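You operate a simulated robot arm through the tools that you are given. There is no shell and no other tool.

You are at the controls of a simulated two-armed robot. One attempt, no reset.

## Task
Put two of the teal tablets from the grey dish on the yellow saucer. Then put the tin that says "clips" from the steel table on the top of the scanner. Then open the right green drawer, fetch the small sprinkler labelled "jump" from the steel table and set it inside, then shut the drawer. Then put the filter with the red tab on the white counter. The order counts. Set down upright: tin, small sprinkler.

It is judged by the outcome, as a careful person would: the job done as asked, and still so three seconds after it is handed in. It fails if anything else is knocked over, pushed out of place, dropped, spilled or broken.

## Robot
Two 7-joint arms with two-finger grippers on one trunk, on a base that drives. Base frame: it is fixed to the floor where the robot stands at the start and does not move with it; the origin is under the middle of the robot, x ahead of it, y to its left, z up. Units: mm, degrees, N and s.
The left shoulder is at the start at [46, 175, 1203], the right one opposite. With the tool pointing down near the work surface each hand reaches from about 100 to 840 mm from the robot's upright axis, wherever it stands, measured 20 degrees to its own side. Places, roughly: blue tin, green tin [-1000, 2250, 750]; drawer [2800, -400, 700]; filter with the red tab (6x6x13 cm) [-900, 2700, 800]; right green drawer [2700, -400, 700]; small sprinkler [-750, 2500, 750]; teal tablet (3x3x3 cm) [500, -100, 900]; top of the scanner (22x18 cm) [580, 4840, 920]; white counter [700, 4500, 900]; yellow saucer (9x9x1 cm) [2700, -3000, 800]. Payload 2.94 kg a hand.
Tool frame (each hand has its own): the origin (TCP) lies between the finger pads and is the grasp point; the fingertips stand 30 mm ahead of it; z points along the fingers, y is the line along which they close. The gripper opens to 138 mm. The gripper's body begins 109 mm behind the TCP.
Orientation is told as [roll, pitch, yaw] about the base's x, y, z axes, in that order, counted from this pose: with the fingers straight down and closing along the base's y, the tool's x points along the base's -x, its y along +y and its z along -z.

## Interface
- The arms move only by the tool servo_tool. It takes "left_targets", "right_targets" or both (then of equal length, played together; a hand with none holds still); each is a list of rows, each a list of 6 numbers: the shift along the base's x, y, z in mm, then the turn, a rotation vector about the base's x, y, z in degrees. In form: [[x, y, z, wx, wy, wz], ...]. A call has 1 to 20 rows; each row shifts and turns the commanded pose from where the row before left it. "left_jaw" and "right_jaw" are, for a hand that has rows, the gripper command, from -1 (shut) to 1 (fully open), values between in proportion, set as the call begins (left out, the last holds). Rows are played at 5 a second. More than 50 mm and 8.6 degrees between two rows, or a gripper value outside its range, and nothing of the call is played. Where a pose cannot be reached the arm comes as near as it can. A force on the tool above 40 N (or 10 N above the force at the start of the call, whichever is more), or a blocked arm, ends the call early, and 0.2 s more pass. The fingers move at their own pace and stop on an object; they squeeze with about 39 N. The grip force told is the motor's: it shows also when the fingers shut on nothing. Time passes only in rows, and 0.2 s behind the last, so rows that do not move let the fingers close. The reply holds the time, the measured pose of the TCP, the force on the tool along the base axes, the opening and the grip force, in the units named above and with some noise, with the torque about the TCP (base axes, N m) and any sound that the robot's microphone picked up.
- Cameras (640 x 400 px; columns grow to the right, rows downward): "scene" is now at [106.4, -16.8, 1671.2]; the picture's right is [-0.21, -0.98, 0.00], its down [-0.79, 0.17, -0.59] and it looks along [0.57, -0.12, -0.81] (base axes); focal length 286 px, centre (320, 200). "left" rides on the left gripper at [71, -19, -146] in its tool frame; the picture's right is [0.26, 0.96, 0.00], its down [-0.85, 0.23, -0.48] and it looks along [-0.46, 0.12, 0.88] (tool axes); focal length 280 px, centre (320, 200). "right" rides on the right gripper at [71, 19, -146] in its tool frame; the picture's right is [-0.26, 0.96, 0.00], its down [-0.85, -0.23, -0.48] and it looks along [-0.46, -0.12, 0.88] (tool axes); focal length 280 px, centre (320, 200). There is no depth. A picture from a camera that has moved, and an enlarged one, comes with that camera's place and axes in the base frame and with its lens.
- grab_frame(camera): a new picture of that camera. No time passes.
- move_column(by): slides the trunk up (or, below 0, down) by that many mm; the arms and the scene camera ride with it, the base frame stays. It gives what a move gives, with no picture.
- roll_base(legs): drives the robot by 1 to 6 legs, each [ahead, turn to the left] in mm and degrees, along the robot's own axes; the way and the turn of a leg run together, so that a leg with both is an arc; at most 1500 mm and 180 degrees a leg. The arms and the cameras ride along, it lands a little off, and it stops where it bumps. It gives what a move gives.
- pan_tilt(pan, tilt): turns the head with the scene camera to pan (to the left, within 120 degrees either way) and tilt (down, from -29 to 69), counted from straight ahead of the robot. It gives what a move gives.
- enlarge(camera, box): a new picture of the part [left, top, right, bottom] of that camera's present view, enlarged. No time passes.
- close_job(): hands the job in; it is judged then, once.

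Nothing tells you exact positions but the pictures and the camera data. Unless the task says otherwise, let go and move clear before handing in.

The tools are called after "Call:" as name(argument=value, ...) on one line, values as JSON. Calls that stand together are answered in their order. servo_tool: Moves the arms, as the interface text tells. Its arguments: {"type":"object","properties":{"left_targets":{"type":"array","items":{"type":"array","items":{"type":"number"}}},"left_jaw":{"type":"number"},"right_targets":{"type":"array","items":{"type":"array","items":{"type":"number"}}},"right_jaw":{"type":"number"}},"required":[]} The other tools are called the same way: move_column (by) slides the trunk up or down; roll_base (legs) drives the base; pan_tilt (pan, tilt) turns the head that bears the scene camera; grab_frame (camera) takes a picture; enlarge (camera, box) takes an enlarged picture of a part of a camera's view; close_job () hands the job in.

At the start:

```text
time: 0.0
left_position: [675.2, 248.9, 1145.9]
left_orientation: [0.0, 0.0, 0.0]
left_wrist_force: [0.6, -0.7, -0.3]
left_wrist_torque: [-0.03, -0.04, 0.0]
left_opening: 138.1
left_grip_force: 0.1
right_position: [380.2, -205.8, 1140.0]
right_orientation: [0.0, 0.0, 0.0]
right_wrist_force: [-0.3, 0.0, -1.2]
right_wrist_torque: [-0.01, 0.0, -0.01]
right_opening: 137.8
right_grip_force: 0.1
trunk travel left (down, up): [-375.0, 359.0]
robot x, y, heading: [-1.6, -2.6, 0.1]
head pan, tilt: [-12.1, 54.1]
```

scene: 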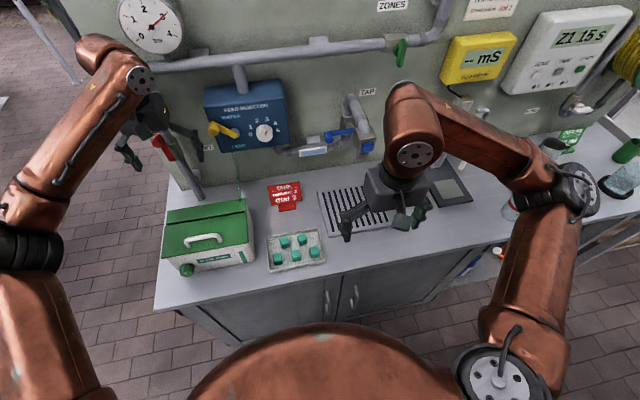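
right: 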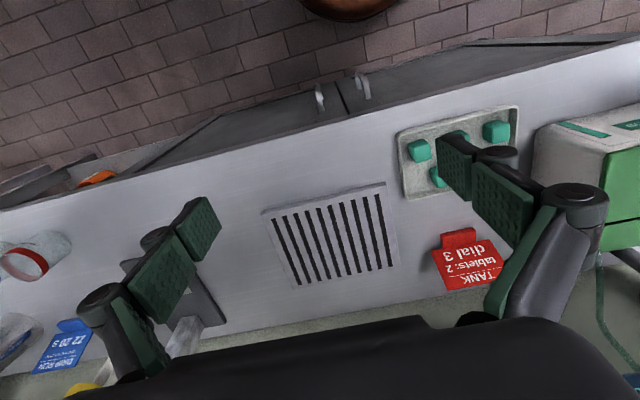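
left: 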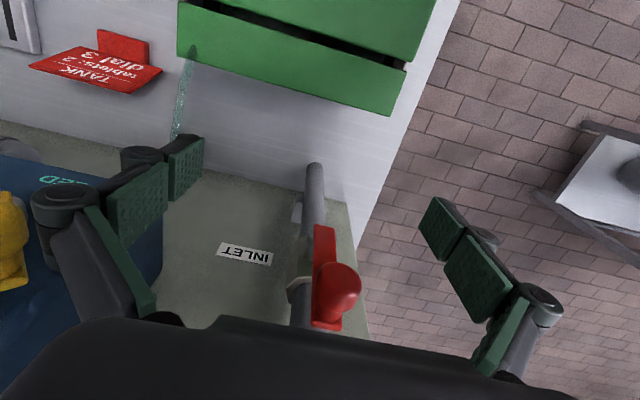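

The dish with teal tablets is on the bench ahead of me, near [500, 0, 900], with the left arm to the left and the right arm above the bench. First I'll look closer at the dish and the area.

Call:
enlarge(camera="scene", box=[240, 160, 400, 300])

Call:
enlarge(camera="right", box=[380, 80, 640, 300])

```text
2.86 times, centred on (320, 230) of scene
camera zoom: at [106.4, -16.8, 1671.2], right [-0.21, -0.98, 0.0], down [-0.79, 0.17, -0.59], along [0.57, -0.12, -0.81], focal length 817 px, centre (320, 114)
```

zoom: 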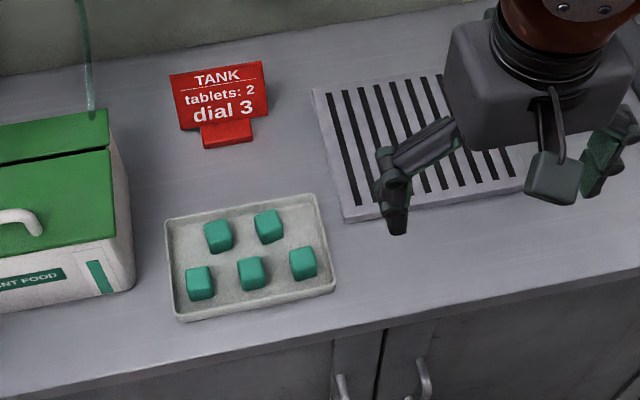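

```text
1.82 times, centred on (510, 190) of right
camera zoom: at [309.9, -186.3, 1285.5], right [0.26, 0.96, 0.0], down [0.85, -0.23, 0.48], along [0.46, -0.12, -0.88], focal length 510 px, centre (-26, 218)
```

zoom: 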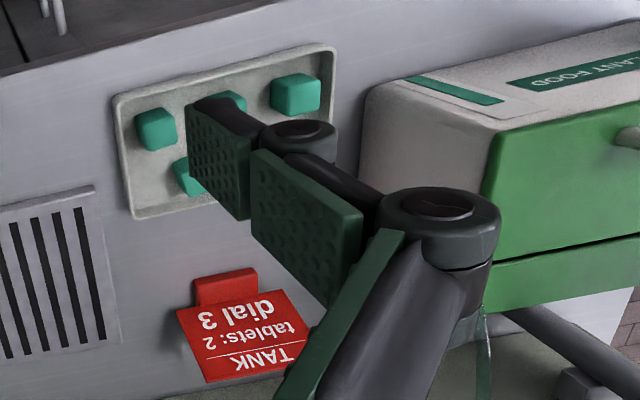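

The tablets sit on the bench at about z 880: front row at x 477, back row at x 527. I'll take the back-right one at (527, -48) with the right hand, so I'm staging that hand above it for a better look.

Call:
servo_tool(right_targets=[[24.5, 26.3, -15, 0, 0, 0], [24.5, 26.3, -15, 0, 0, 0], [24.5, 26.3, -15, 0, 0, 0], [24.5, 26.3, -15, 0, 0, 0], [24.5, 26.3, -15, 0, 0, 0], [24.5, 26.3, -15, 0, 0, 0], [0, 0, 0, 0, 0, 0]], right_jaw=-0.3)

Call:
grab_frame(camera="right")

Call:
grab_frame(camera="scene")

```text
time: 1.6
left_position: [673.5, 247.4, 1145.6]
left_orientation: [0.0, 0.0, 0.0]
left_wrist_force: [0.5, -0.5, 0.2]
left_wrist_torque: [0.05, -0.01, 0.0]
left_opening: 138.1
left_grip_force: 0.0
right_position: [527.8, -47.9, 1052.6]
right_orientation: [0.1, 0.0, 0.1]
right_wrist_force: [-0.4, -0.2, 0.5]
right_wrist_torque: [0.02, -0.05, -0.02]
right_opening: 48.1
right_grip_force: 0.1
trunk travel left (down, up): [-375.0, 359.0]
robot x, y, heading: [-0.3, -0.7, 0.2]
head pan, tilt: [-12.1, 54.1]
```

```text
taken
camera right: at [458.0, -29.2, 1196.8], right [0.26, 0.97, 0.0], down [0.85, -0.23, 0.48], along [0.46, -0.12, -0.88], focal length 280 px, centre (320, 200)
```

right: 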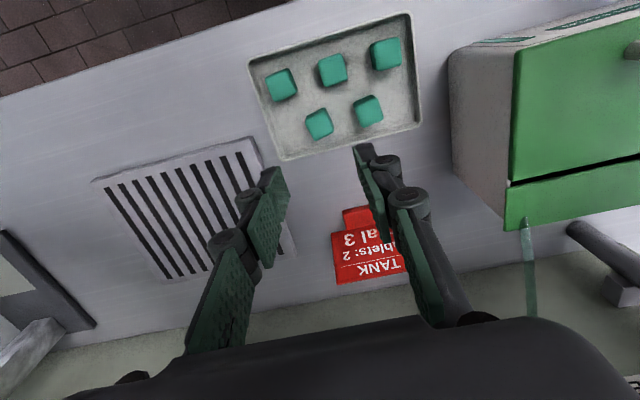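

```text
taken
camera scene: at [105.6, -17.9, 1671.2], right [-0.21, -0.98, 0.0], down [-0.79, 0.17, -0.59], along [0.57, -0.12, -0.81], focal length 286 px, centre (320, 200)
```

scene: 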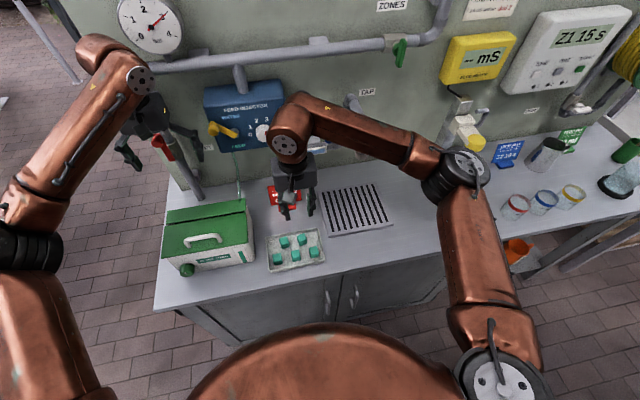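

The right hand is right above the back-right tablet, and both cameras agree on it (528, -47, ~878). I'm going down now.

Call:
servo_tool(right_targets=[[0, 1, -40, 0, 0, 0], [0, 0, -40, 0, 0, 0], [0, 0, -35, 0, 0, 0], [0, 0, -15, 0, 0, 0], [0, 0, -15, 0, 0, 0], [0, 0, 0, 0, 0, 0]])

Call:
grab_frame(camera="right")

Call:
enlarge(camera="scene", box=[240, 180, 370, 280])

```text
time: 3.0
left_position: [675.2, 248.9, 1145.6]
left_orientation: [0.0, -0.1, 0.0]
left_wrist_force: [-0.4, -1.2, 0.1]
left_wrist_torque: [-0.05, -0.02, 0.01]
left_opening: 137.9
left_grip_force: 0.1
right_position: [526.9, -46.0, 906.4]
right_orientation: [0.0, 0.0, 0.0]
right_wrist_force: [0.2, 0.3, -0.5]
right_wrist_torque: [-0.01, 0.02, 0.0]
right_opening: 48.3
right_grip_force: 0.1
trunk travel left (down, up): [-375.0, 359.0]
robot x, y, heading: [-0.2, -0.1, -0.2]
head pan, tilt: [-12.1, 54.1]
```

```text
taken
camera right: at [456.9, -27.1, 1050.4], right [0.26, 0.97, 0.0], down [0.85, -0.23, 0.48], along [0.46, -0.12, -0.88], focal length 280 px, centre (320, 200)
```

right: 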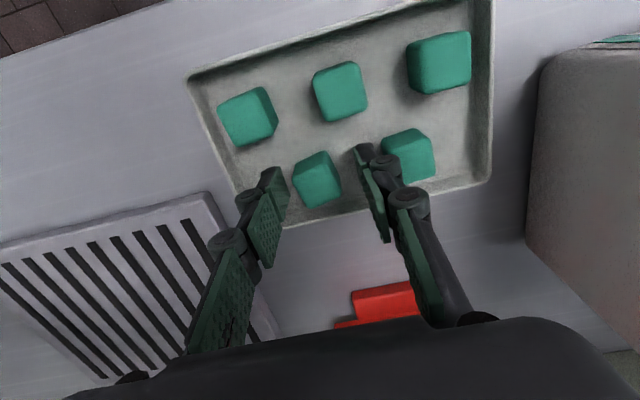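

```text
4.00 times, centred on (305, 230) of scene
camera zoom: at [106.2, -16.6, 1671.2], right [-0.21, -0.98, 0.0], down [-0.79, 0.17, -0.59], along [0.57, -0.12, -0.81], focal length 1143 px, centre (380, 80)
```

zoom: 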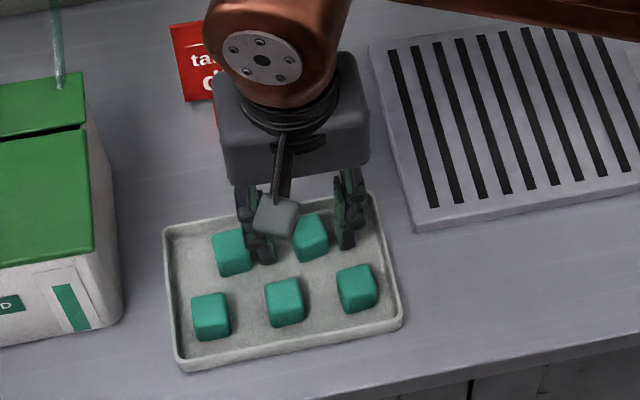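

The fingers straddle the tablet with good clearance. I'll lower slightly and grip.

Call:
servo_tool(right_targets=[[0, 0, -4, 0, 0, 0]])

Call:
servo_tool(right_targets=[[0, 0, 0, 0, 0, 0], [0, 0, 0, 0, 0, 0], [0, 0, 0, 0, 0, 0], [0, 0, 0, 0, 0, 0]], right_jaw=-1)

Call:
grab_frame(camera="right")

```text
time: 3.4
left_position: [673.6, 249.7, 1145.7]
left_orientation: [0.0, 0.1, 0.1]
left_wrist_force: [-0.1, 0.0, -0.4]
left_wrist_torque: [0.0, 0.0, 0.04]
left_opening: 137.8
left_grip_force: 0.1
right_position: [526.7, -45.9, 901.3]
right_orientation: [0.0, 0.0, 0.0]
right_wrist_force: [0.9, -0.2, 0.3]
right_wrist_torque: [0.0, -0.01, 0.03]
right_opening: 48.4
right_grip_force: 0.1
trunk travel left (down, up): [-375.0, 359.0]
robot x, y, heading: [-0.3, 4.2, -0.1]
head pan, tilt: [-12.1, 54.1]
```

```text
time: 4.4
left_position: [674.2, 248.5, 1146.2]
left_orientation: [0.0, 0.0, -0.1]
left_wrist_force: [-0.7, 0.1, -0.4]
left_wrist_torque: [0.03, -0.02, 0.01]
left_opening: 138.0
left_grip_force: 0.0
right_position: [526.4, -46.3, 900.9]
right_orientation: [0.0, -0.1, 0.1]
right_wrist_force: [-0.1, -0.5, -1.3]
right_wrist_torque: [0.01, -0.01, 0.01]
right_opening: 24.4
right_grip_force: 39.2
trunk travel left (down, up): [-375.0, 359.0]
robot x, y, heading: [-1.8, -1.4, 0.2]
head pan, tilt: [-12.1, 54.1]
```

```text
taken
camera right: at [456.8, -27.2, 1046.2], right [0.26, 0.97, 0.0], down [0.85, -0.23, 0.48], along [0.46, -0.12, -0.88], focal length 280 px, centre (320, 200)
```

right: 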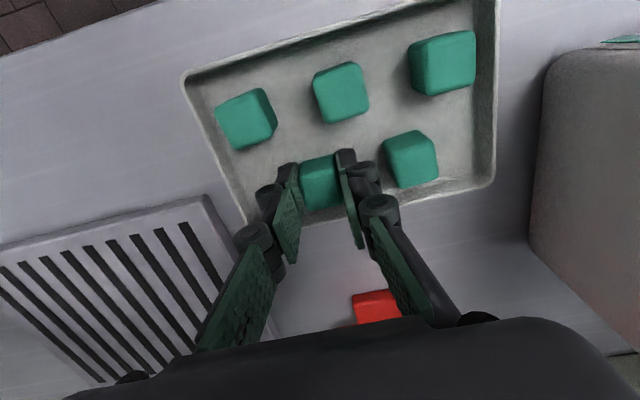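

It's gripped at 24 mm. I'll lift it and park the right hand, then bring the left hand above the back-left tablet at (528, 7).

Call:
servo_tool(right_targets=[[0, 0, 25, 0, 0, 0], [0, 0, 45, 0, 0, 0], [0, 0, 45, 0, 0, 0], [-15, -35, 30, 0, 0, 0], [-25, -40, 15, 0, 0, 0], [-35, -35, 15, 0, 0, 0], [-40, -30, 20, 0, 0, 0], [-40, -30, 20, 0, 0, 0], [0, 0, 0, 0, 0, 0]])

Call:
servo_tool(left_targets=[[-40, -10, 0, 0, 0, 0], [-40, -25, 0, 0, 0, 0], [-30, -35, -10, 0, 0, 0], [-20, -40, -15, 0, 0, 0], [-16, -40, -15, 0, 0, 0], [0, -45, -15, 0, 0, 0], [0, -46, -15, 0, 0, 0], [0, 0, -20, 0, 0, 0], [0, 0, 0, 0, 0, 0]], left_jaw=-0.3)

Call:
grab_frame(camera="left")

Call:
grab_frame(camera="scene")

Call:
grab_frame(camera="right")

```text
refused: row 6 steps farther than a row can; nothing moved
```

```text
time: 6.0
left_position: [533.1, 32.0, 1084.0]
left_orientation: [0.7, -0.4, 0.9]
left_wrist_force: [3.6, 15.8, 1.1]
left_wrist_torque: [-0.88, 0.19, 0.05]
left_opening: 41.4
left_grip_force: 0.0
right_position: [530.0, -52.7, 900.2]
right_orientation: [-0.3, 0.1, -0.7]
right_wrist_force: [-0.8, -5.7, 7.8]
right_wrist_torque: [0.61, -0.09, 0.01]
right_opening: 24.4
right_grip_force: 38.7
trunk travel left (down, up): [-375.0, 359.0]
robot x, y, heading: [1.5, 1.9, 0.3]
head pan, tilt: [-12.1, 54.1]
stopped in row 7 (left hand): the force on the tool passed its limit at 67 N (the readings are from after the stop); the commanded pose is now the measured one
```

```text
taken
camera left: at [460.5, 9.0, 1229.6], right [-0.28, 0.96, 0.01], down [0.84, 0.24, 0.49], along [0.46, 0.14, -0.87], focal length 280 px, centre (320, 200)
```

left: 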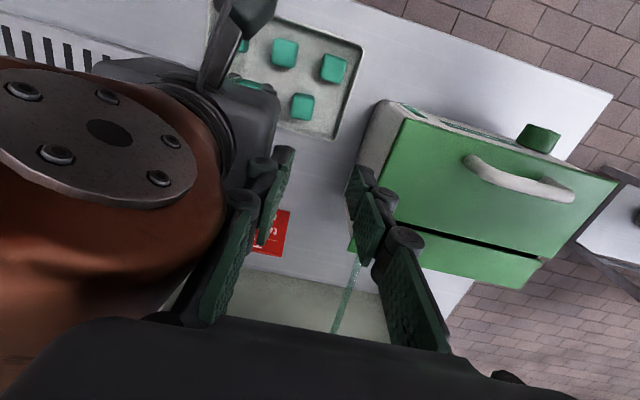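

```text
taken
camera scene: at [105.7, -17.5, 1671.3], right [-0.21, -0.98, 0.0], down [-0.79, 0.17, -0.59], along [0.57, -0.12, -0.81], focal length 286 px, centre (320, 200)
```

scene: 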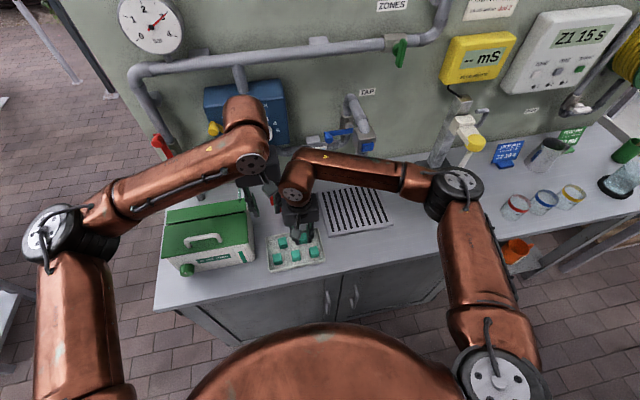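

```text
taken
camera right: at [459.3, -32.2, 1045.8], right [0.27, 0.96, 0.0], down [0.85, -0.24, 0.48], along [0.46, -0.13, -0.88], focal length 280 px, centre (320, 200)
```

right: 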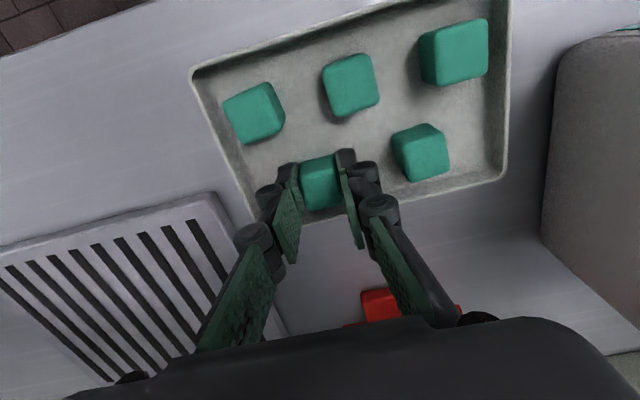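

My right-hand lift was refused, and because the left move was sent in the same batch, the two arms touched. Nothing on the bench looks displaced, so I'm backing the left hand off first.

Call:
servo_tool(left_targets=[[0, 30, 5, 0, 0, 0], [0, 45, 10, 0, 0, 0], [0, 45, 10, 0, 0, 0], [0, 0, 0, 0, 0, 0]])

```text
time: 7.0
left_position: [530.7, 151.9, 1108.2]
left_orientation: [0.7, -0.4, 0.7]
left_wrist_force: [0.3, 0.9, 0.1]
left_wrist_torque: [0.0, -0.03, 0.03]
left_opening: 48.4
left_grip_force: 0.2
right_position: [528.7, -51.4, 900.7]
right_orientation: [0.0, 0.1, -0.5]
right_wrist_force: [1.1, 1.6, 6.8]
right_wrist_torque: [0.06, -0.08, 0.0]
right_opening: 24.6
right_grip_force: 39.5
trunk travel left (down, up): [-375.0, 359.0]
robot x, y, heading: [-0.7, 1.8, 0.2]
head pan, tilt: [-12.1, 54.1]
```

Call:
grab_frame(camera="right")

Call:
grab_frame(camera="left")

Call:
enlarge(camera="scene", box=[150, 150, 410, 310])

```text
taken
camera right: at [458.7, -30.5, 1045.8], right [0.27, 0.96, 0.0], down [0.85, -0.24, 0.48], along [0.46, -0.13, -0.88], focal length 280 px, centre (320, 200)
```

right: 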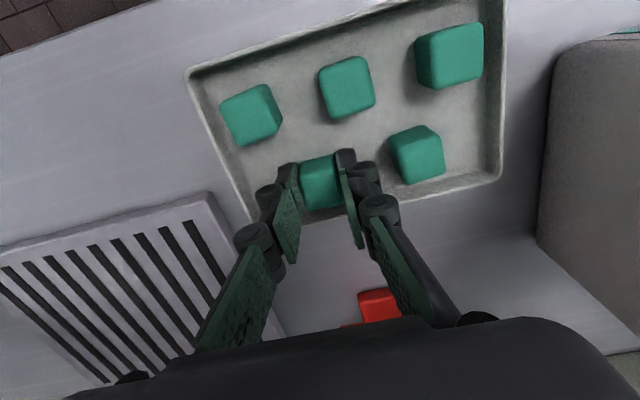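

```text
taken
camera left: at [457.4, 129.1, 1254.0], right [-0.27, 0.96, 0.01], down [0.84, 0.24, 0.48], along [0.46, 0.14, -0.88], focal length 280 px, centre (320, 200)
```

left: 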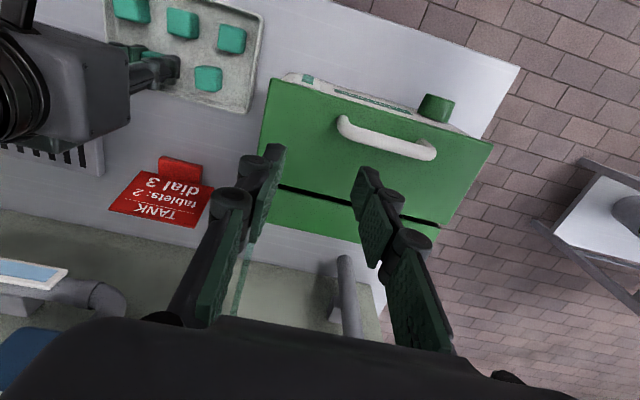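

```text
2.46 times, centred on (280, 230) of scene
camera zoom: at [105.8, -17.3, 1671.2], right [-0.21, -0.98, 0.0], down [-0.79, 0.17, -0.59], along [0.57, -0.12, -0.81], focal length 704 px, centre (418, 126)
```

zoom: 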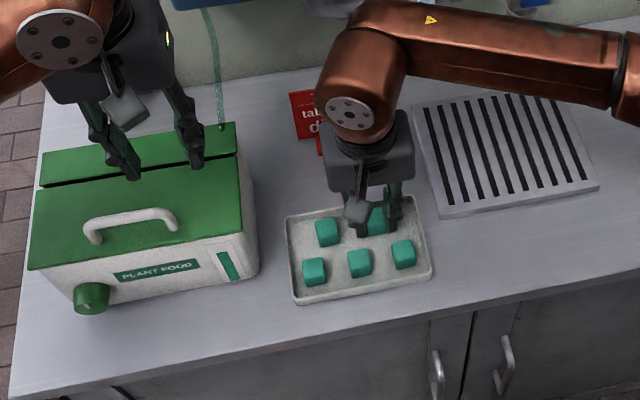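

Everything is still in place. Now I'll lift the right hand straight up with its tablet.

Call:
servo_tool(right_targets=[[0, 0, 20, 0, 0, 0], [0, 0, 40, 0, 0, 0], [0, 0, 45, 0, 0, 0], [-10, -30, 30, 0, 0, 0], [-20, -40, 15, 0, 0, 0], [-28, -35, 15, 0, 0, 0], [-32, -30, 20, 0, 0, 0], [-35, -30, 15, 0, 0, 0], [0, 0, 0, 0, 0, 0]])

```text
time: 9.0
left_position: [531.3, 151.5, 1109.2]
left_orientation: [0.6, -0.3, 0.7]
left_wrist_force: [0.2, 0.4, 0.2]
left_wrist_torque: [-0.03, 0.0, 0.01]
left_opening: 48.4
left_grip_force: 0.0
right_position: [403.1, -217.0, 1098.8]
right_orientation: [-0.1, 0.2, -0.5]
right_wrist_force: [0.1, 1.0, 1.0]
right_wrist_torque: [-0.03, 0.04, -0.02]
right_opening: 0.0
right_grip_force: 28.2
trunk travel left (down, up): [-375.0, 359.0]
robot x, y, heading: [1.2, 1.4, -0.1]
head pan, tilt: [-12.1, 54.1]
```

The right gripper reads fully shut, so the tablet has slipped out. I need to see where it went.

Call:
grab_frame(camera="right")

Call:
grab_frame(camera="scene")

Call:
enlarge(camera="scene", box=[240, 180, 370, 280])

```text
taken
camera right: at [333.9, -195.6, 1244.6], right [0.27, 0.96, 0.0], down [0.85, -0.24, 0.47], along [0.46, -0.13, -0.88], focal length 280 px, centre (320, 200)
```

right: 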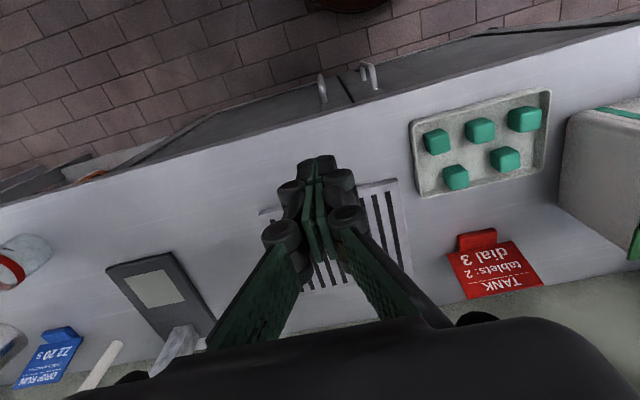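

```text
taken
camera scene: at [107.7, -15.6, 1671.0], right [-0.21, -0.98, 0.0], down [-0.79, 0.17, -0.59], along [0.57, -0.12, -0.81], focal length 286 px, centre (320, 200)
```

scene: 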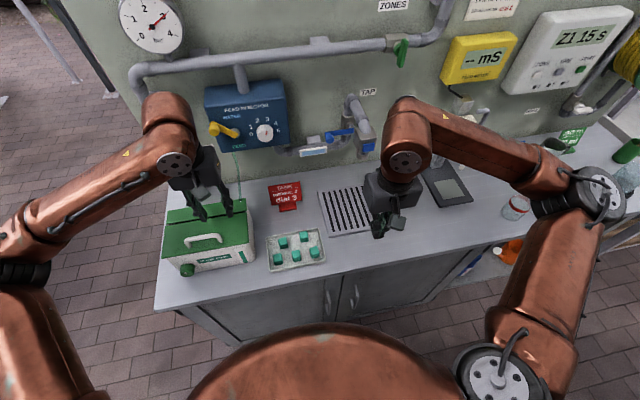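

```text
4.00 times, centred on (305, 230) of scene
camera zoom: at [107.7, -15.6, 1671.0], right [-0.21, -0.98, 0.0], down [-0.79, 0.17, -0.59], along [0.57, -0.12, -0.81], focal length 1143 px, centre (380, 80)
```

zoom: 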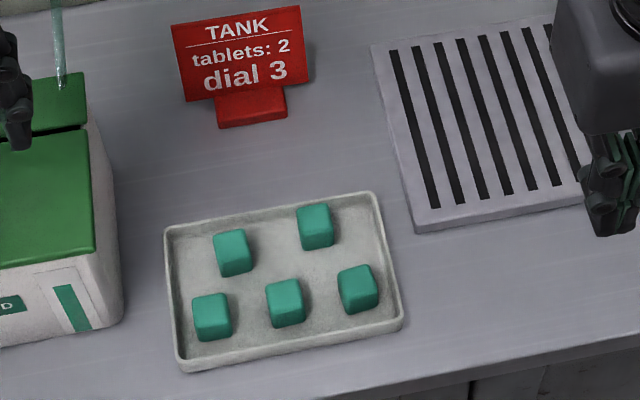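

The tablet slipped back into the dish, so all five are there with no harm done; my grip was too high on it. I'll return above it, now at about (541, -53), and go deeper this time.

Call:
servo_tool(right_targets=[[23, 27.3, -10, 0, 0, 0], [23, 27.3, -10, 0, 0, 0], [23, 27.3, -10, 0, 0, 0], [23, 27.3, -19, 0, 0, 0], [23, 27.3, -20, 0, 0, 0], [23, 27.3, -20, 0, 0, 0.5], [0, 0, 0, 0, 0, 0]], right_jaw=-0.3)

Call:
grab_frame(camera="right")

```text
time: 10.6
left_position: [531.0, 149.3, 1109.5]
left_orientation: [0.6, -0.4, 0.6]
left_wrist_force: [0.2, 0.4, -0.5]
left_wrist_torque: [0.04, 0.0, -0.02]
left_opening: 48.5
left_grip_force: 0.1
right_position: [542.6, -53.3, 1010.9]
right_orientation: [-0.1, 0.0, -0.1]
right_wrist_force: [0.8, -0.4, 0.3]
right_wrist_torque: [0.0, -0.01, -0.01]
right_opening: 48.7
right_grip_force: 0.0
trunk travel left (down, up): [-375.0, 359.0]
robot x, y, heading: [-0.8, 2.3, -0.2]
head pan, tilt: [-12.1, 54.1]
```

```text
taken
camera right: at [472.6, -33.5, 1155.5], right [0.26, 0.96, 0.0], down [0.85, -0.23, 0.48], along [0.46, -0.13, -0.88], focal length 280 px, centre (320, 200)
```

right: 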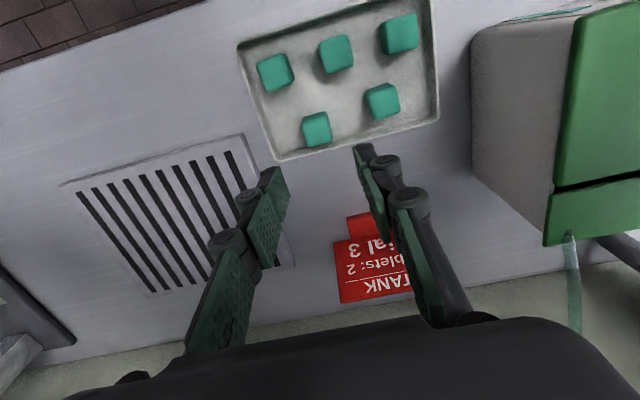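

Call:
servo_tool(right_targets=[[-5, -3.5, -30, 0, 0, 0], [0, 0, -40, 0, 0, 0], [0, 0, -25, 0, 0, 0], [0, 0, -13, 0, 0, 0], [0, 0, 0, 0, 0, 0]])

Call:
grab_frame(camera="right")

Call:
enlarge(camera="scene", box=[265, 210, 345, 260])

```text
time: 11.8
left_position: [531.0, 151.8, 1108.5]
left_orientation: [0.6, -0.4, 0.6]
left_wrist_force: [-0.1, -0.1, 0.5]
left_wrist_torque: [-0.01, -0.02, -0.01]
left_opening: 48.6
left_grip_force: 0.0
right_position: [537.8, -55.9, 903.7]
right_orientation: [-0.1, 0.1, -0.1]
right_wrist_force: [0.5, 0.3, 0.2]
right_wrist_torque: [0.01, 0.0, 0.0]
right_opening: 48.3
right_grip_force: 0.0
trunk travel left (down, up): [-375.0, 359.0]
robot x, y, heading: [-4.1, -0.1, -0.1]
head pan, tilt: [-12.1, 54.1]
```

```text
taken
camera right: at [467.2, -36.2, 1049.1], right [0.26, 0.96, 0.0], down [0.85, -0.23, 0.47], along [0.46, -0.13, -0.88], focal length 280 px, centre (320, 200)
```

right: 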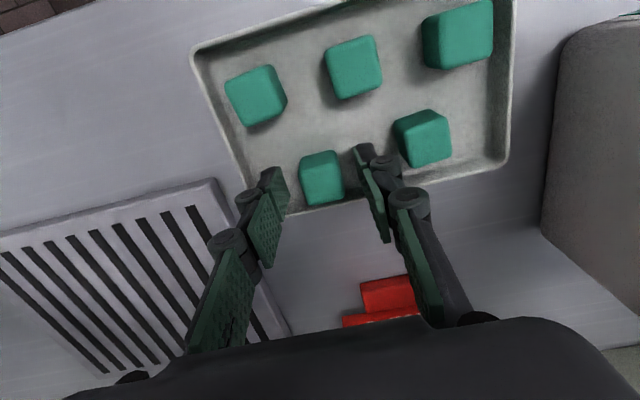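

```text
8.00 times, centred on (305, 235) of scene
camera zoom: at [106.3, -16.7, 1671.2], right [-0.21, -0.98, 0.0], down [-0.79, 0.17, -0.59], along [0.57, -0.12, -0.81], focal length 2286 px, centre (440, -80)
```

zoom: 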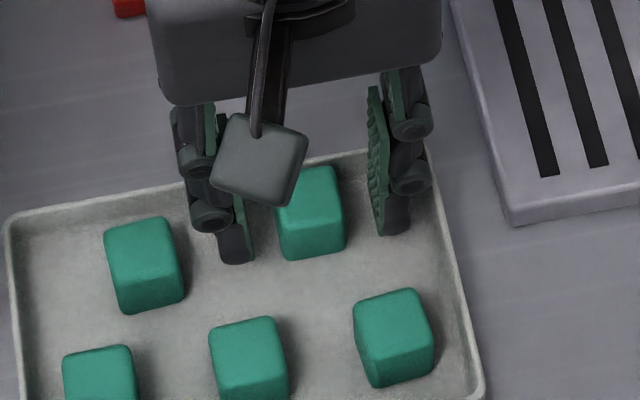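

Call:
servo_tool(right_targets=[[1, 0, -5, 0, 0, 0], [1, 0, -4, 0, 0, 0], [0, 0, -3, 0, 0, 0], [0, 0, 0, 0, 0, 0]])

Call:
enlarge(camera="scene", box=[265, 210, 345, 260])

```text
time: 12.8
left_position: [529.7, 150.2, 1110.1]
left_orientation: [0.7, -0.4, 0.6]
left_wrist_force: [-0.2, 0.7, -0.1]
left_wrist_torque: [0.01, -0.03, 0.01]
left_opening: 48.4
left_grip_force: 0.1
right_position: [539.2, -54.8, 894.4]
right_orientation: [0.0, -0.2, -0.1]
right_wrist_force: [1.9, -1.2, 15.7]
right_wrist_torque: [-0.13, -0.03, 0.07]
right_opening: 49.2
right_grip_force: 0.5
trunk travel left (down, up): [-375.0, 359.0]
robot x, y, heading: [1.2, 2.4, 0.1]
head pan, tilt: [-12.1, 54.1]
```

```text
8.00 times, centred on (305, 235) of scene
camera zoom: at [104.9, -16.6, 1671.5], right [-0.21, -0.98, 0.0], down [-0.79, 0.17, -0.59], along [0.57, -0.12, -0.81], focal length 2286 px, centre (440, -80)
```

zoom: 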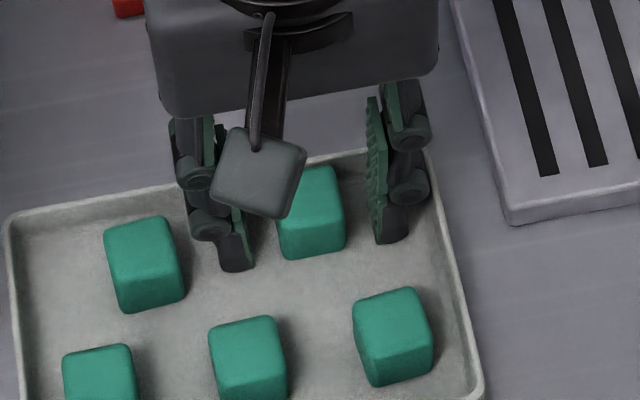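

The fingertips touched the dish floor (z ≈ 864), so I now know its height. I'll rise a few mm and grip low on the tablet.

Call:
servo_tool(right_targets=[[0, 0, 4, 0, 0, 0], [0, 0, 0, 0, 0, 0]])

Call:
servo_tool(right_targets=[[0, 0, 0, 0, 0, 0], [0, 0, 0, 0, 0, 0], [0, 0, 0, 0, 0, 0], [0, 0, 0, 0, 0, 0], [0, 0, 0, 0, 0, 0]], right_jaw=-1)

Call:
enlarge(camera="right", box=[220, 100, 420, 225])

```text
time: 13.4
left_position: [529.9, 151.2, 1110.0]
left_orientation: [0.5, -0.4, 0.7]
left_wrist_force: [-0.2, -0.7, -0.7]
left_wrist_torque: [0.02, 0.0, -0.01]
left_opening: 48.5
left_grip_force: 0.0
right_position: [538.5, -56.6, 895.2]
right_orientation: [-0.2, 0.2, -0.1]
right_wrist_force: [0.2, -0.5, 0.3]
right_wrist_torque: [0.0, -0.01, -0.03]
right_opening: 48.1
right_grip_force: 0.0
trunk travel left (down, up): [-375.0, 359.0]
robot x, y, heading: [-0.4, -3.1, 0.0]
head pan, tilt: [-12.1, 54.1]
```

```text
time: 14.6
left_position: [531.1, 150.1, 1108.9]
left_orientation: [0.6, -0.5, 0.7]
left_wrist_force: [-0.6, -0.3, -1.1]
left_wrist_torque: [0.0, 0.0, 0.02]
left_opening: 48.4
left_grip_force: 0.0
right_position: [538.3, -55.4, 896.9]
right_orientation: [-0.2, 0.2, -0.1]
right_wrist_force: [0.3, -0.2, 0.1]
right_wrist_torque: [-0.01, -0.01, 0.01]
right_opening: 24.8
right_grip_force: 39.3
trunk travel left (down, up): [-375.0, 359.0]
robot x, y, heading: [-2.3, 0.0, 0.1]
head pan, tilt: [-12.1, 54.1]
```

```text
3.20 times, centred on (320, 162) of right
camera zoom: at [469.2, -36.2, 1040.7], right [0.26, 0.96, 0.0], down [0.85, -0.23, 0.47], along [0.46, -0.13, -0.88], focal length 897 px, centre (320, 320)
```

zoom: 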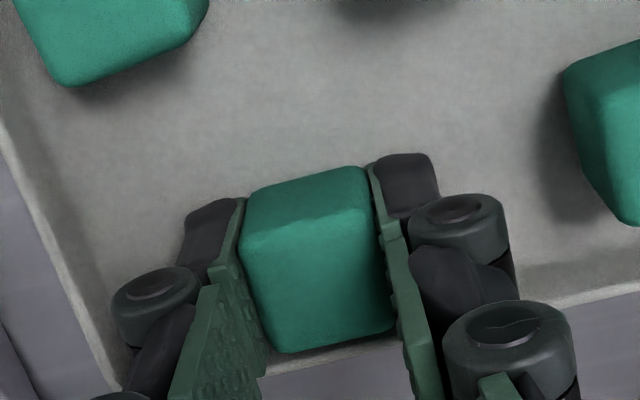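

Good full-side grip. I'll lift it slowly and check before moving on.

Call:
servo_tool(right_targets=[[0, 0, 10, 0, 0, 0], [0, 0, 15, 0, 0, 0], [0, 0, 20, 0, 0, 0], [0, 0, 25, 0, 0, 0], [0, 0, 0, 0, 0, 0]])

Call:
grab_frame(camera="right")

```text
time: 15.8
left_position: [530.7, 151.5, 1107.5]
left_orientation: [0.7, -0.3, 0.8]
left_wrist_force: [0.0, -0.7, -0.4]
left_wrist_torque: [-0.01, -0.02, -0.05]
left_opening: 48.0
left_grip_force: 0.0
right_position: [539.2, -53.8, 966.4]
right_orientation: [-0.1, 0.1, -0.1]
right_wrist_force: [0.1, 0.2, -0.2]
right_wrist_torque: [0.02, -0.03, -0.02]
right_opening: 24.6
right_grip_force: 39.0
trunk travel left (down, up): [-375.0, 359.0]
robot x, y, heading: [2.1, 1.8, -0.0]
head pan, tilt: [-12.1, 54.1]
```

```text
taken
camera right: at [469.2, -35.5, 1111.1], right [0.26, 0.96, 0.0], down [0.85, -0.23, 0.47], along [0.46, -0.13, -0.88], focal length 280 px, centre (320, 200)
```

right: 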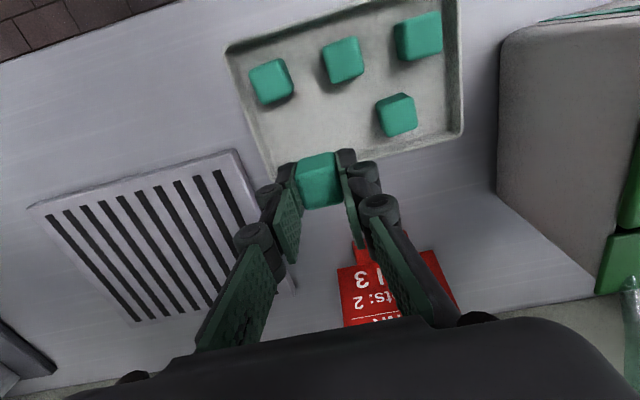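

The tablet is held. I'm moving the right hand clear to a parking pose, over the bench side.

Call:
servo_tool(right_targets=[[0, 0, 40, 0, 0, 0], [-10, -25, 35, 0, 0, 0], [-25, -35, 15, 0, 0, 0], [-30, -35, 15, 0, 0, 0], [-30, -35, 15, 0, 0, 0], [-35, -30, 15, 0, 0, 0], [-10, -15, 10, 0, 0, 0], [0, 0, 0, 0, 0, 0]])

Call:
grab_frame(camera="right")

Call:
grab_frame(camera="scene")

```text
time: 17.6
left_position: [530.3, 150.4, 1108.9]
left_orientation: [0.6, -0.5, 0.7]
left_wrist_force: [-0.1, 0.5, 0.8]
left_wrist_torque: [0.02, -0.02, -0.01]
left_opening: 48.2
left_grip_force: 0.1
right_position: [400.1, -231.5, 1109.1]
right_orientation: [-0.1, 0.1, 0.0]
right_wrist_force: [0.3, 0.6, 0.2]
right_wrist_torque: [0.0, -0.02, 0.0]
right_opening: 24.6
right_grip_force: 39.2
trunk travel left (down, up): [-375.0, 359.0]
robot x, y, heading: [3.5, -1.4, 0.0]
head pan, tilt: [-12.1, 54.1]
```

```text
taken
camera right: at [328.8, -212.7, 1253.7], right [0.26, 0.96, 0.0], down [0.85, -0.23, 0.47], along [0.46, -0.13, -0.88], focal length 280 px, centre (320, 200)
```

right: 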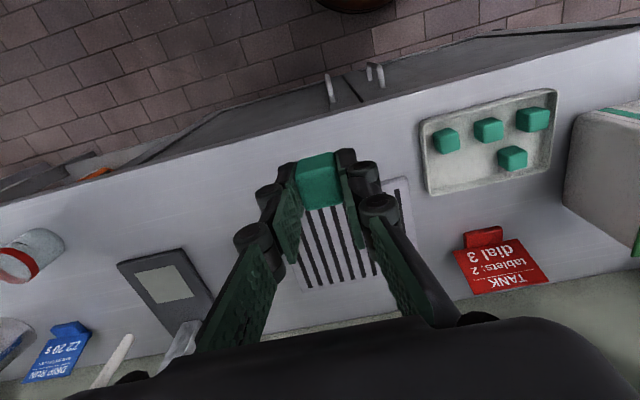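

```text
taken
camera scene: at [106.3, -16.8, 1671.1], right [-0.21, -0.98, 0.0], down [-0.79, 0.17, -0.59], along [0.57, -0.12, -0.81], focal length 286 px, centre (320, 200)
```

scene: 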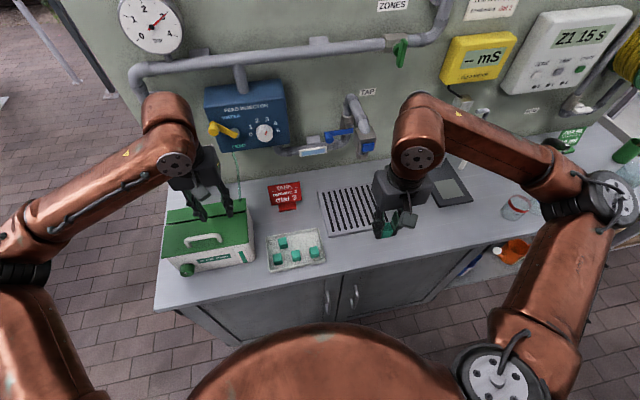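

Now the left hand goes above the back-left tablet at about (530, 10).

Call:
servo_tool(left_targets=[[0, -35, -10, -0.6, 0.4, -0.7], [0, -35, -10, 0, 0, 0], [0, -35, -15, 0, 0, 0], [0, -36, -20, 0, 0, 0], [0, 0, -30, 0, 0, 0], [0, 0, 0, 0, 0, 0]])

Call:
grab_frame(camera="left")

Call:
grab_frame(camera="scene")

```text
time: 19.0
left_position: [535.2, 6.5, 1025.4]
left_orientation: [-0.1, 0.0, 0.0]
left_wrist_force: [0.4, -1.0, 0.3]
left_wrist_torque: [0.01, 0.02, 0.02]
left_opening: 48.6
left_grip_force: 0.1
right_position: [398.5, -232.4, 1109.6]
right_orientation: [0.0, 0.0, -0.1]
right_wrist_force: [0.2, -0.4, 0.2]
right_wrist_torque: [0.0, -0.01, -0.03]
right_opening: 24.5
right_grip_force: 39.3
trunk travel left (down, up): [-375.0, 359.0]
robot x, y, heading: [-0.8, 3.0, 0.1]
head pan, tilt: [-12.1, 54.1]
```

```text
taken
camera left: at [462.9, -11.6, 1170.5], right [-0.26, 0.96, 0.0], down [0.85, 0.23, 0.48], along [0.46, 0.13, -0.88], focal length 280 px, centre (320, 200)
```

left: 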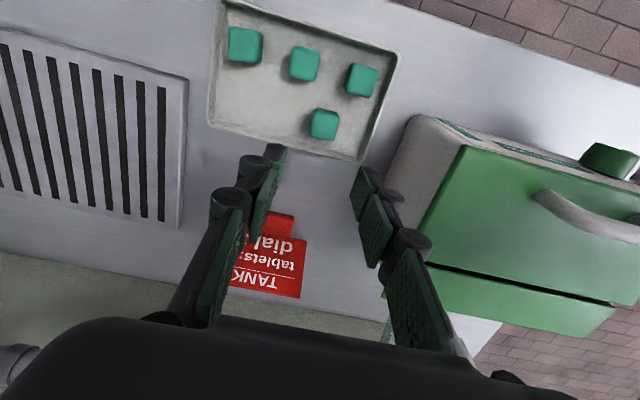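

```text
taken
camera scene: at [106.1, -18.3, 1671.2], right [-0.21, -0.98, 0.0], down [-0.79, 0.17, -0.59], along [0.57, -0.12, -0.81], focal length 286 px, centre (320, 200)
```

scene: 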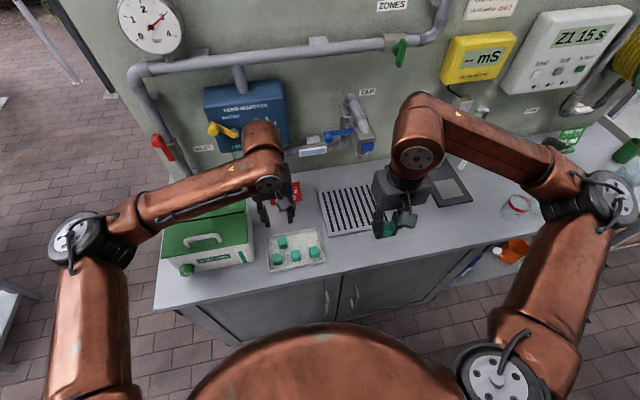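

Call:
servo_tool(left_targets=[[-5, 4.5, -30, 0, 0, 0], [0, 0, -40, 0, 0, 0], [0, 0, -30, 0, 0, 0], [0, 0, -18, 0, 0, 0], [0, 0, 0, 0, 0, 0]])

Call:
grab_frame(camera="left")

Call:
enlarge(camera="scene", box=[245, 210, 325, 260])

```text
time: 20.2
left_position: [528.4, 12.9, 907.1]
left_orientation: [0.0, 0.0, -0.1]
left_wrist_force: [0.1, 0.5, -0.1]
left_wrist_torque: [-0.02, 0.0, 0.02]
left_opening: 48.4
left_grip_force: 0.0
right_position: [399.3, -233.2, 1108.9]
right_orientation: [-0.1, 0.1, -0.1]
right_wrist_force: [0.0, -0.4, -0.6]
right_wrist_torque: [-0.01, 0.0, 0.02]
right_opening: 24.4
right_grip_force: 39.0
trunk travel left (down, up): [-375.0, 359.0]
robot x, y, heading: [-0.2, -1.6, -0.1]
head pan, tilt: [-12.1, 54.1]
```

```text
taken
camera left: at [456.0, -6.0, 1052.8], right [-0.26, 0.96, 0.0], down [0.85, 0.23, 0.48], along [0.46, 0.12, -0.88], focal length 280 px, centre (320, 200)
```

left: 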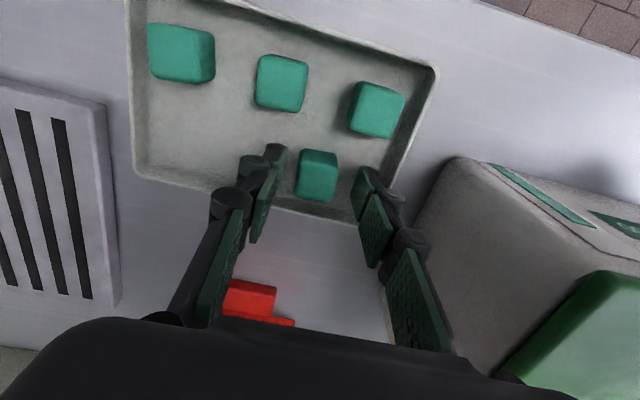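

```text
8.00 times, centred on (285, 235) of scene
camera zoom: at [106.2, -17.1, 1671.2], right [-0.21, -0.98, 0.0], down [-0.79, 0.17, -0.59], along [0.57, -0.12, -0.81], focal length 2286 px, centre (600, -80)
```

zoom: 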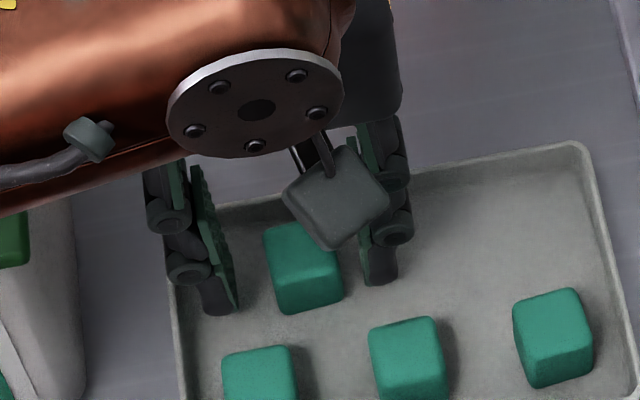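

The fingers straddle the second tablet, so I'll lower 9 mm, then grip.

Call:
servo_tool(left_targets=[[0, -1, -5, 0, 0, 0], [0, 0, -4.5, 0, 0, 0], [0, 0, 0, 0, 0, 0]])

Call:
servo_tool(left_targets=[[0, 0, 0, 0, 0, 0], [0, 0, 0, 0, 0, 0], [0, 0, 0, 0, 0, 0], [0, 0, 0, 0, 0, 0], [0, 0, 0, 0, 0, 0]], left_jaw=-1)

Call:
enlarge(camera="left", box=[220, 100, 420, 225])

```text
time: 21.0
left_position: [527.7, 12.1, 896.0]
left_orientation: [0.0, -0.1, 0.1]
left_wrist_force: [0.5, 0.0, 0.8]
left_wrist_torque: [0.02, -0.01, 0.01]
left_opening: 48.3
left_grip_force: 0.1
right_position: [398.9, -231.1, 1109.6]
right_orientation: [-0.1, 0.2, -0.1]
right_wrist_force: [0.4, 0.3, -0.8]
right_wrist_torque: [0.03, -0.01, 0.0]
right_opening: 24.5
right_grip_force: 39.2
trunk travel left (down, up): [-375.0, 359.0]
robot x, y, heading: [1.9, -0.4, -0.0]
head pan, tilt: [-12.1, 54.1]
```

```text
time: 22.2
left_position: [527.6, 11.7, 897.6]
left_orientation: [0.0, 0.0, 0.0]
left_wrist_force: [0.8, -0.5, 0.3]
left_wrist_torque: [0.0, 0.01, 0.01]
left_opening: 24.5
left_grip_force: 39.1
right_position: [399.2, -231.6, 1109.1]
right_orientation: [-0.1, 0.2, -0.1]
right_wrist_force: [0.8, 0.2, 0.6]
right_wrist_torque: [0.01, 0.03, -0.03]
right_opening: 24.2
right_grip_force: 39.0
trunk travel left (down, up): [-375.0, 359.0]
robot x, y, heading: [-2.3, 1.3, -0.3]
head pan, tilt: [-12.1, 54.1]
```

```text
3.20 times, centred on (320, 162) of left
camera zoom: at [455.7, -6.9, 1042.8], right [-0.26, 0.96, 0.0], down [0.85, 0.23, 0.48], along [0.46, 0.13, -0.88], focal length 897 px, centre (320, 320)
```

zoom: 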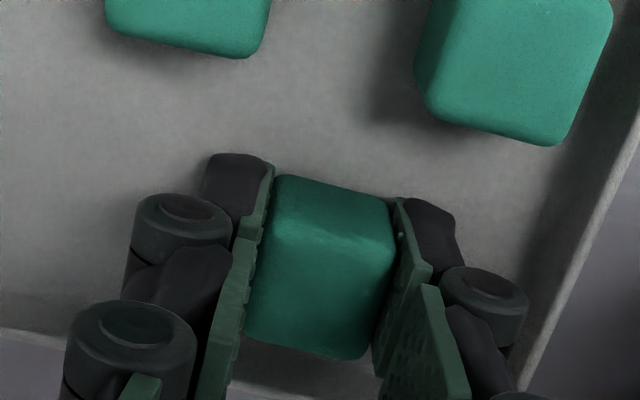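

Call:
servo_tool(left_targets=[[0, 0, 10, 0, 0, 0], [0, 0, 15, 0, 0, 0], [0, 0, 20, 0, 0, 0], [0, 0, 35, 0, 0, 0], [0, 0, 45, 0, 0, 0], [0, 0, 45, 0, 0, 0], [0, 0, 45, 0, 0, 0], [0, 0, 0, 0, 0, 0]])

Call:
grab_frame(camera="left")

Call:
grab_frame(camera="scene")

```text
time: 24.0
left_position: [529.8, 12.3, 1110.7]
left_orientation: [0.1, 0.2, 0.1]
left_wrist_force: [0.6, 1.0, -0.4]
left_wrist_torque: [0.01, 0.04, 0.01]
left_opening: 24.2
left_grip_force: 39.4
right_position: [399.5, -231.8, 1109.3]
right_orientation: [-0.1, 0.1, -0.1]
right_wrist_force: [0.2, 0.3, -0.4]
right_wrist_torque: [-0.03, 0.01, 0.03]
right_opening: 24.4
right_grip_force: 39.3
trunk travel left (down, up): [-375.0, 359.0]
robot x, y, heading: [-1.8, 3.2, 0.1]
head pan, tilt: [-12.1, 54.1]
```

```text
taken
camera left: at [458.1, -5.9, 1257.5], right [-0.26, 0.96, 0.0], down [0.85, 0.23, 0.47], along [0.46, 0.13, -0.88], focal length 280 px, centre (320, 200)
```

left: 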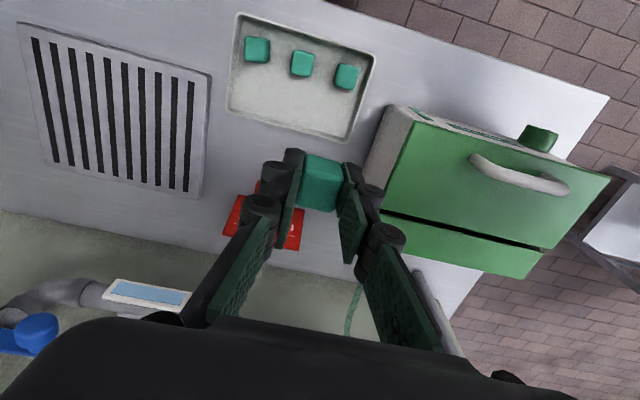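

```text
taken
camera scene: at [107.1, -16.9, 1671.0], right [-0.21, -0.98, 0.0], down [-0.79, 0.17, -0.59], along [0.57, -0.12, -0.81], focal length 286 px, centre (320, 200)
```

scene: 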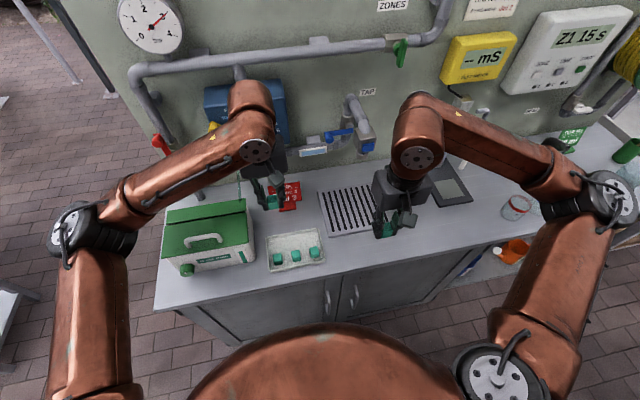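

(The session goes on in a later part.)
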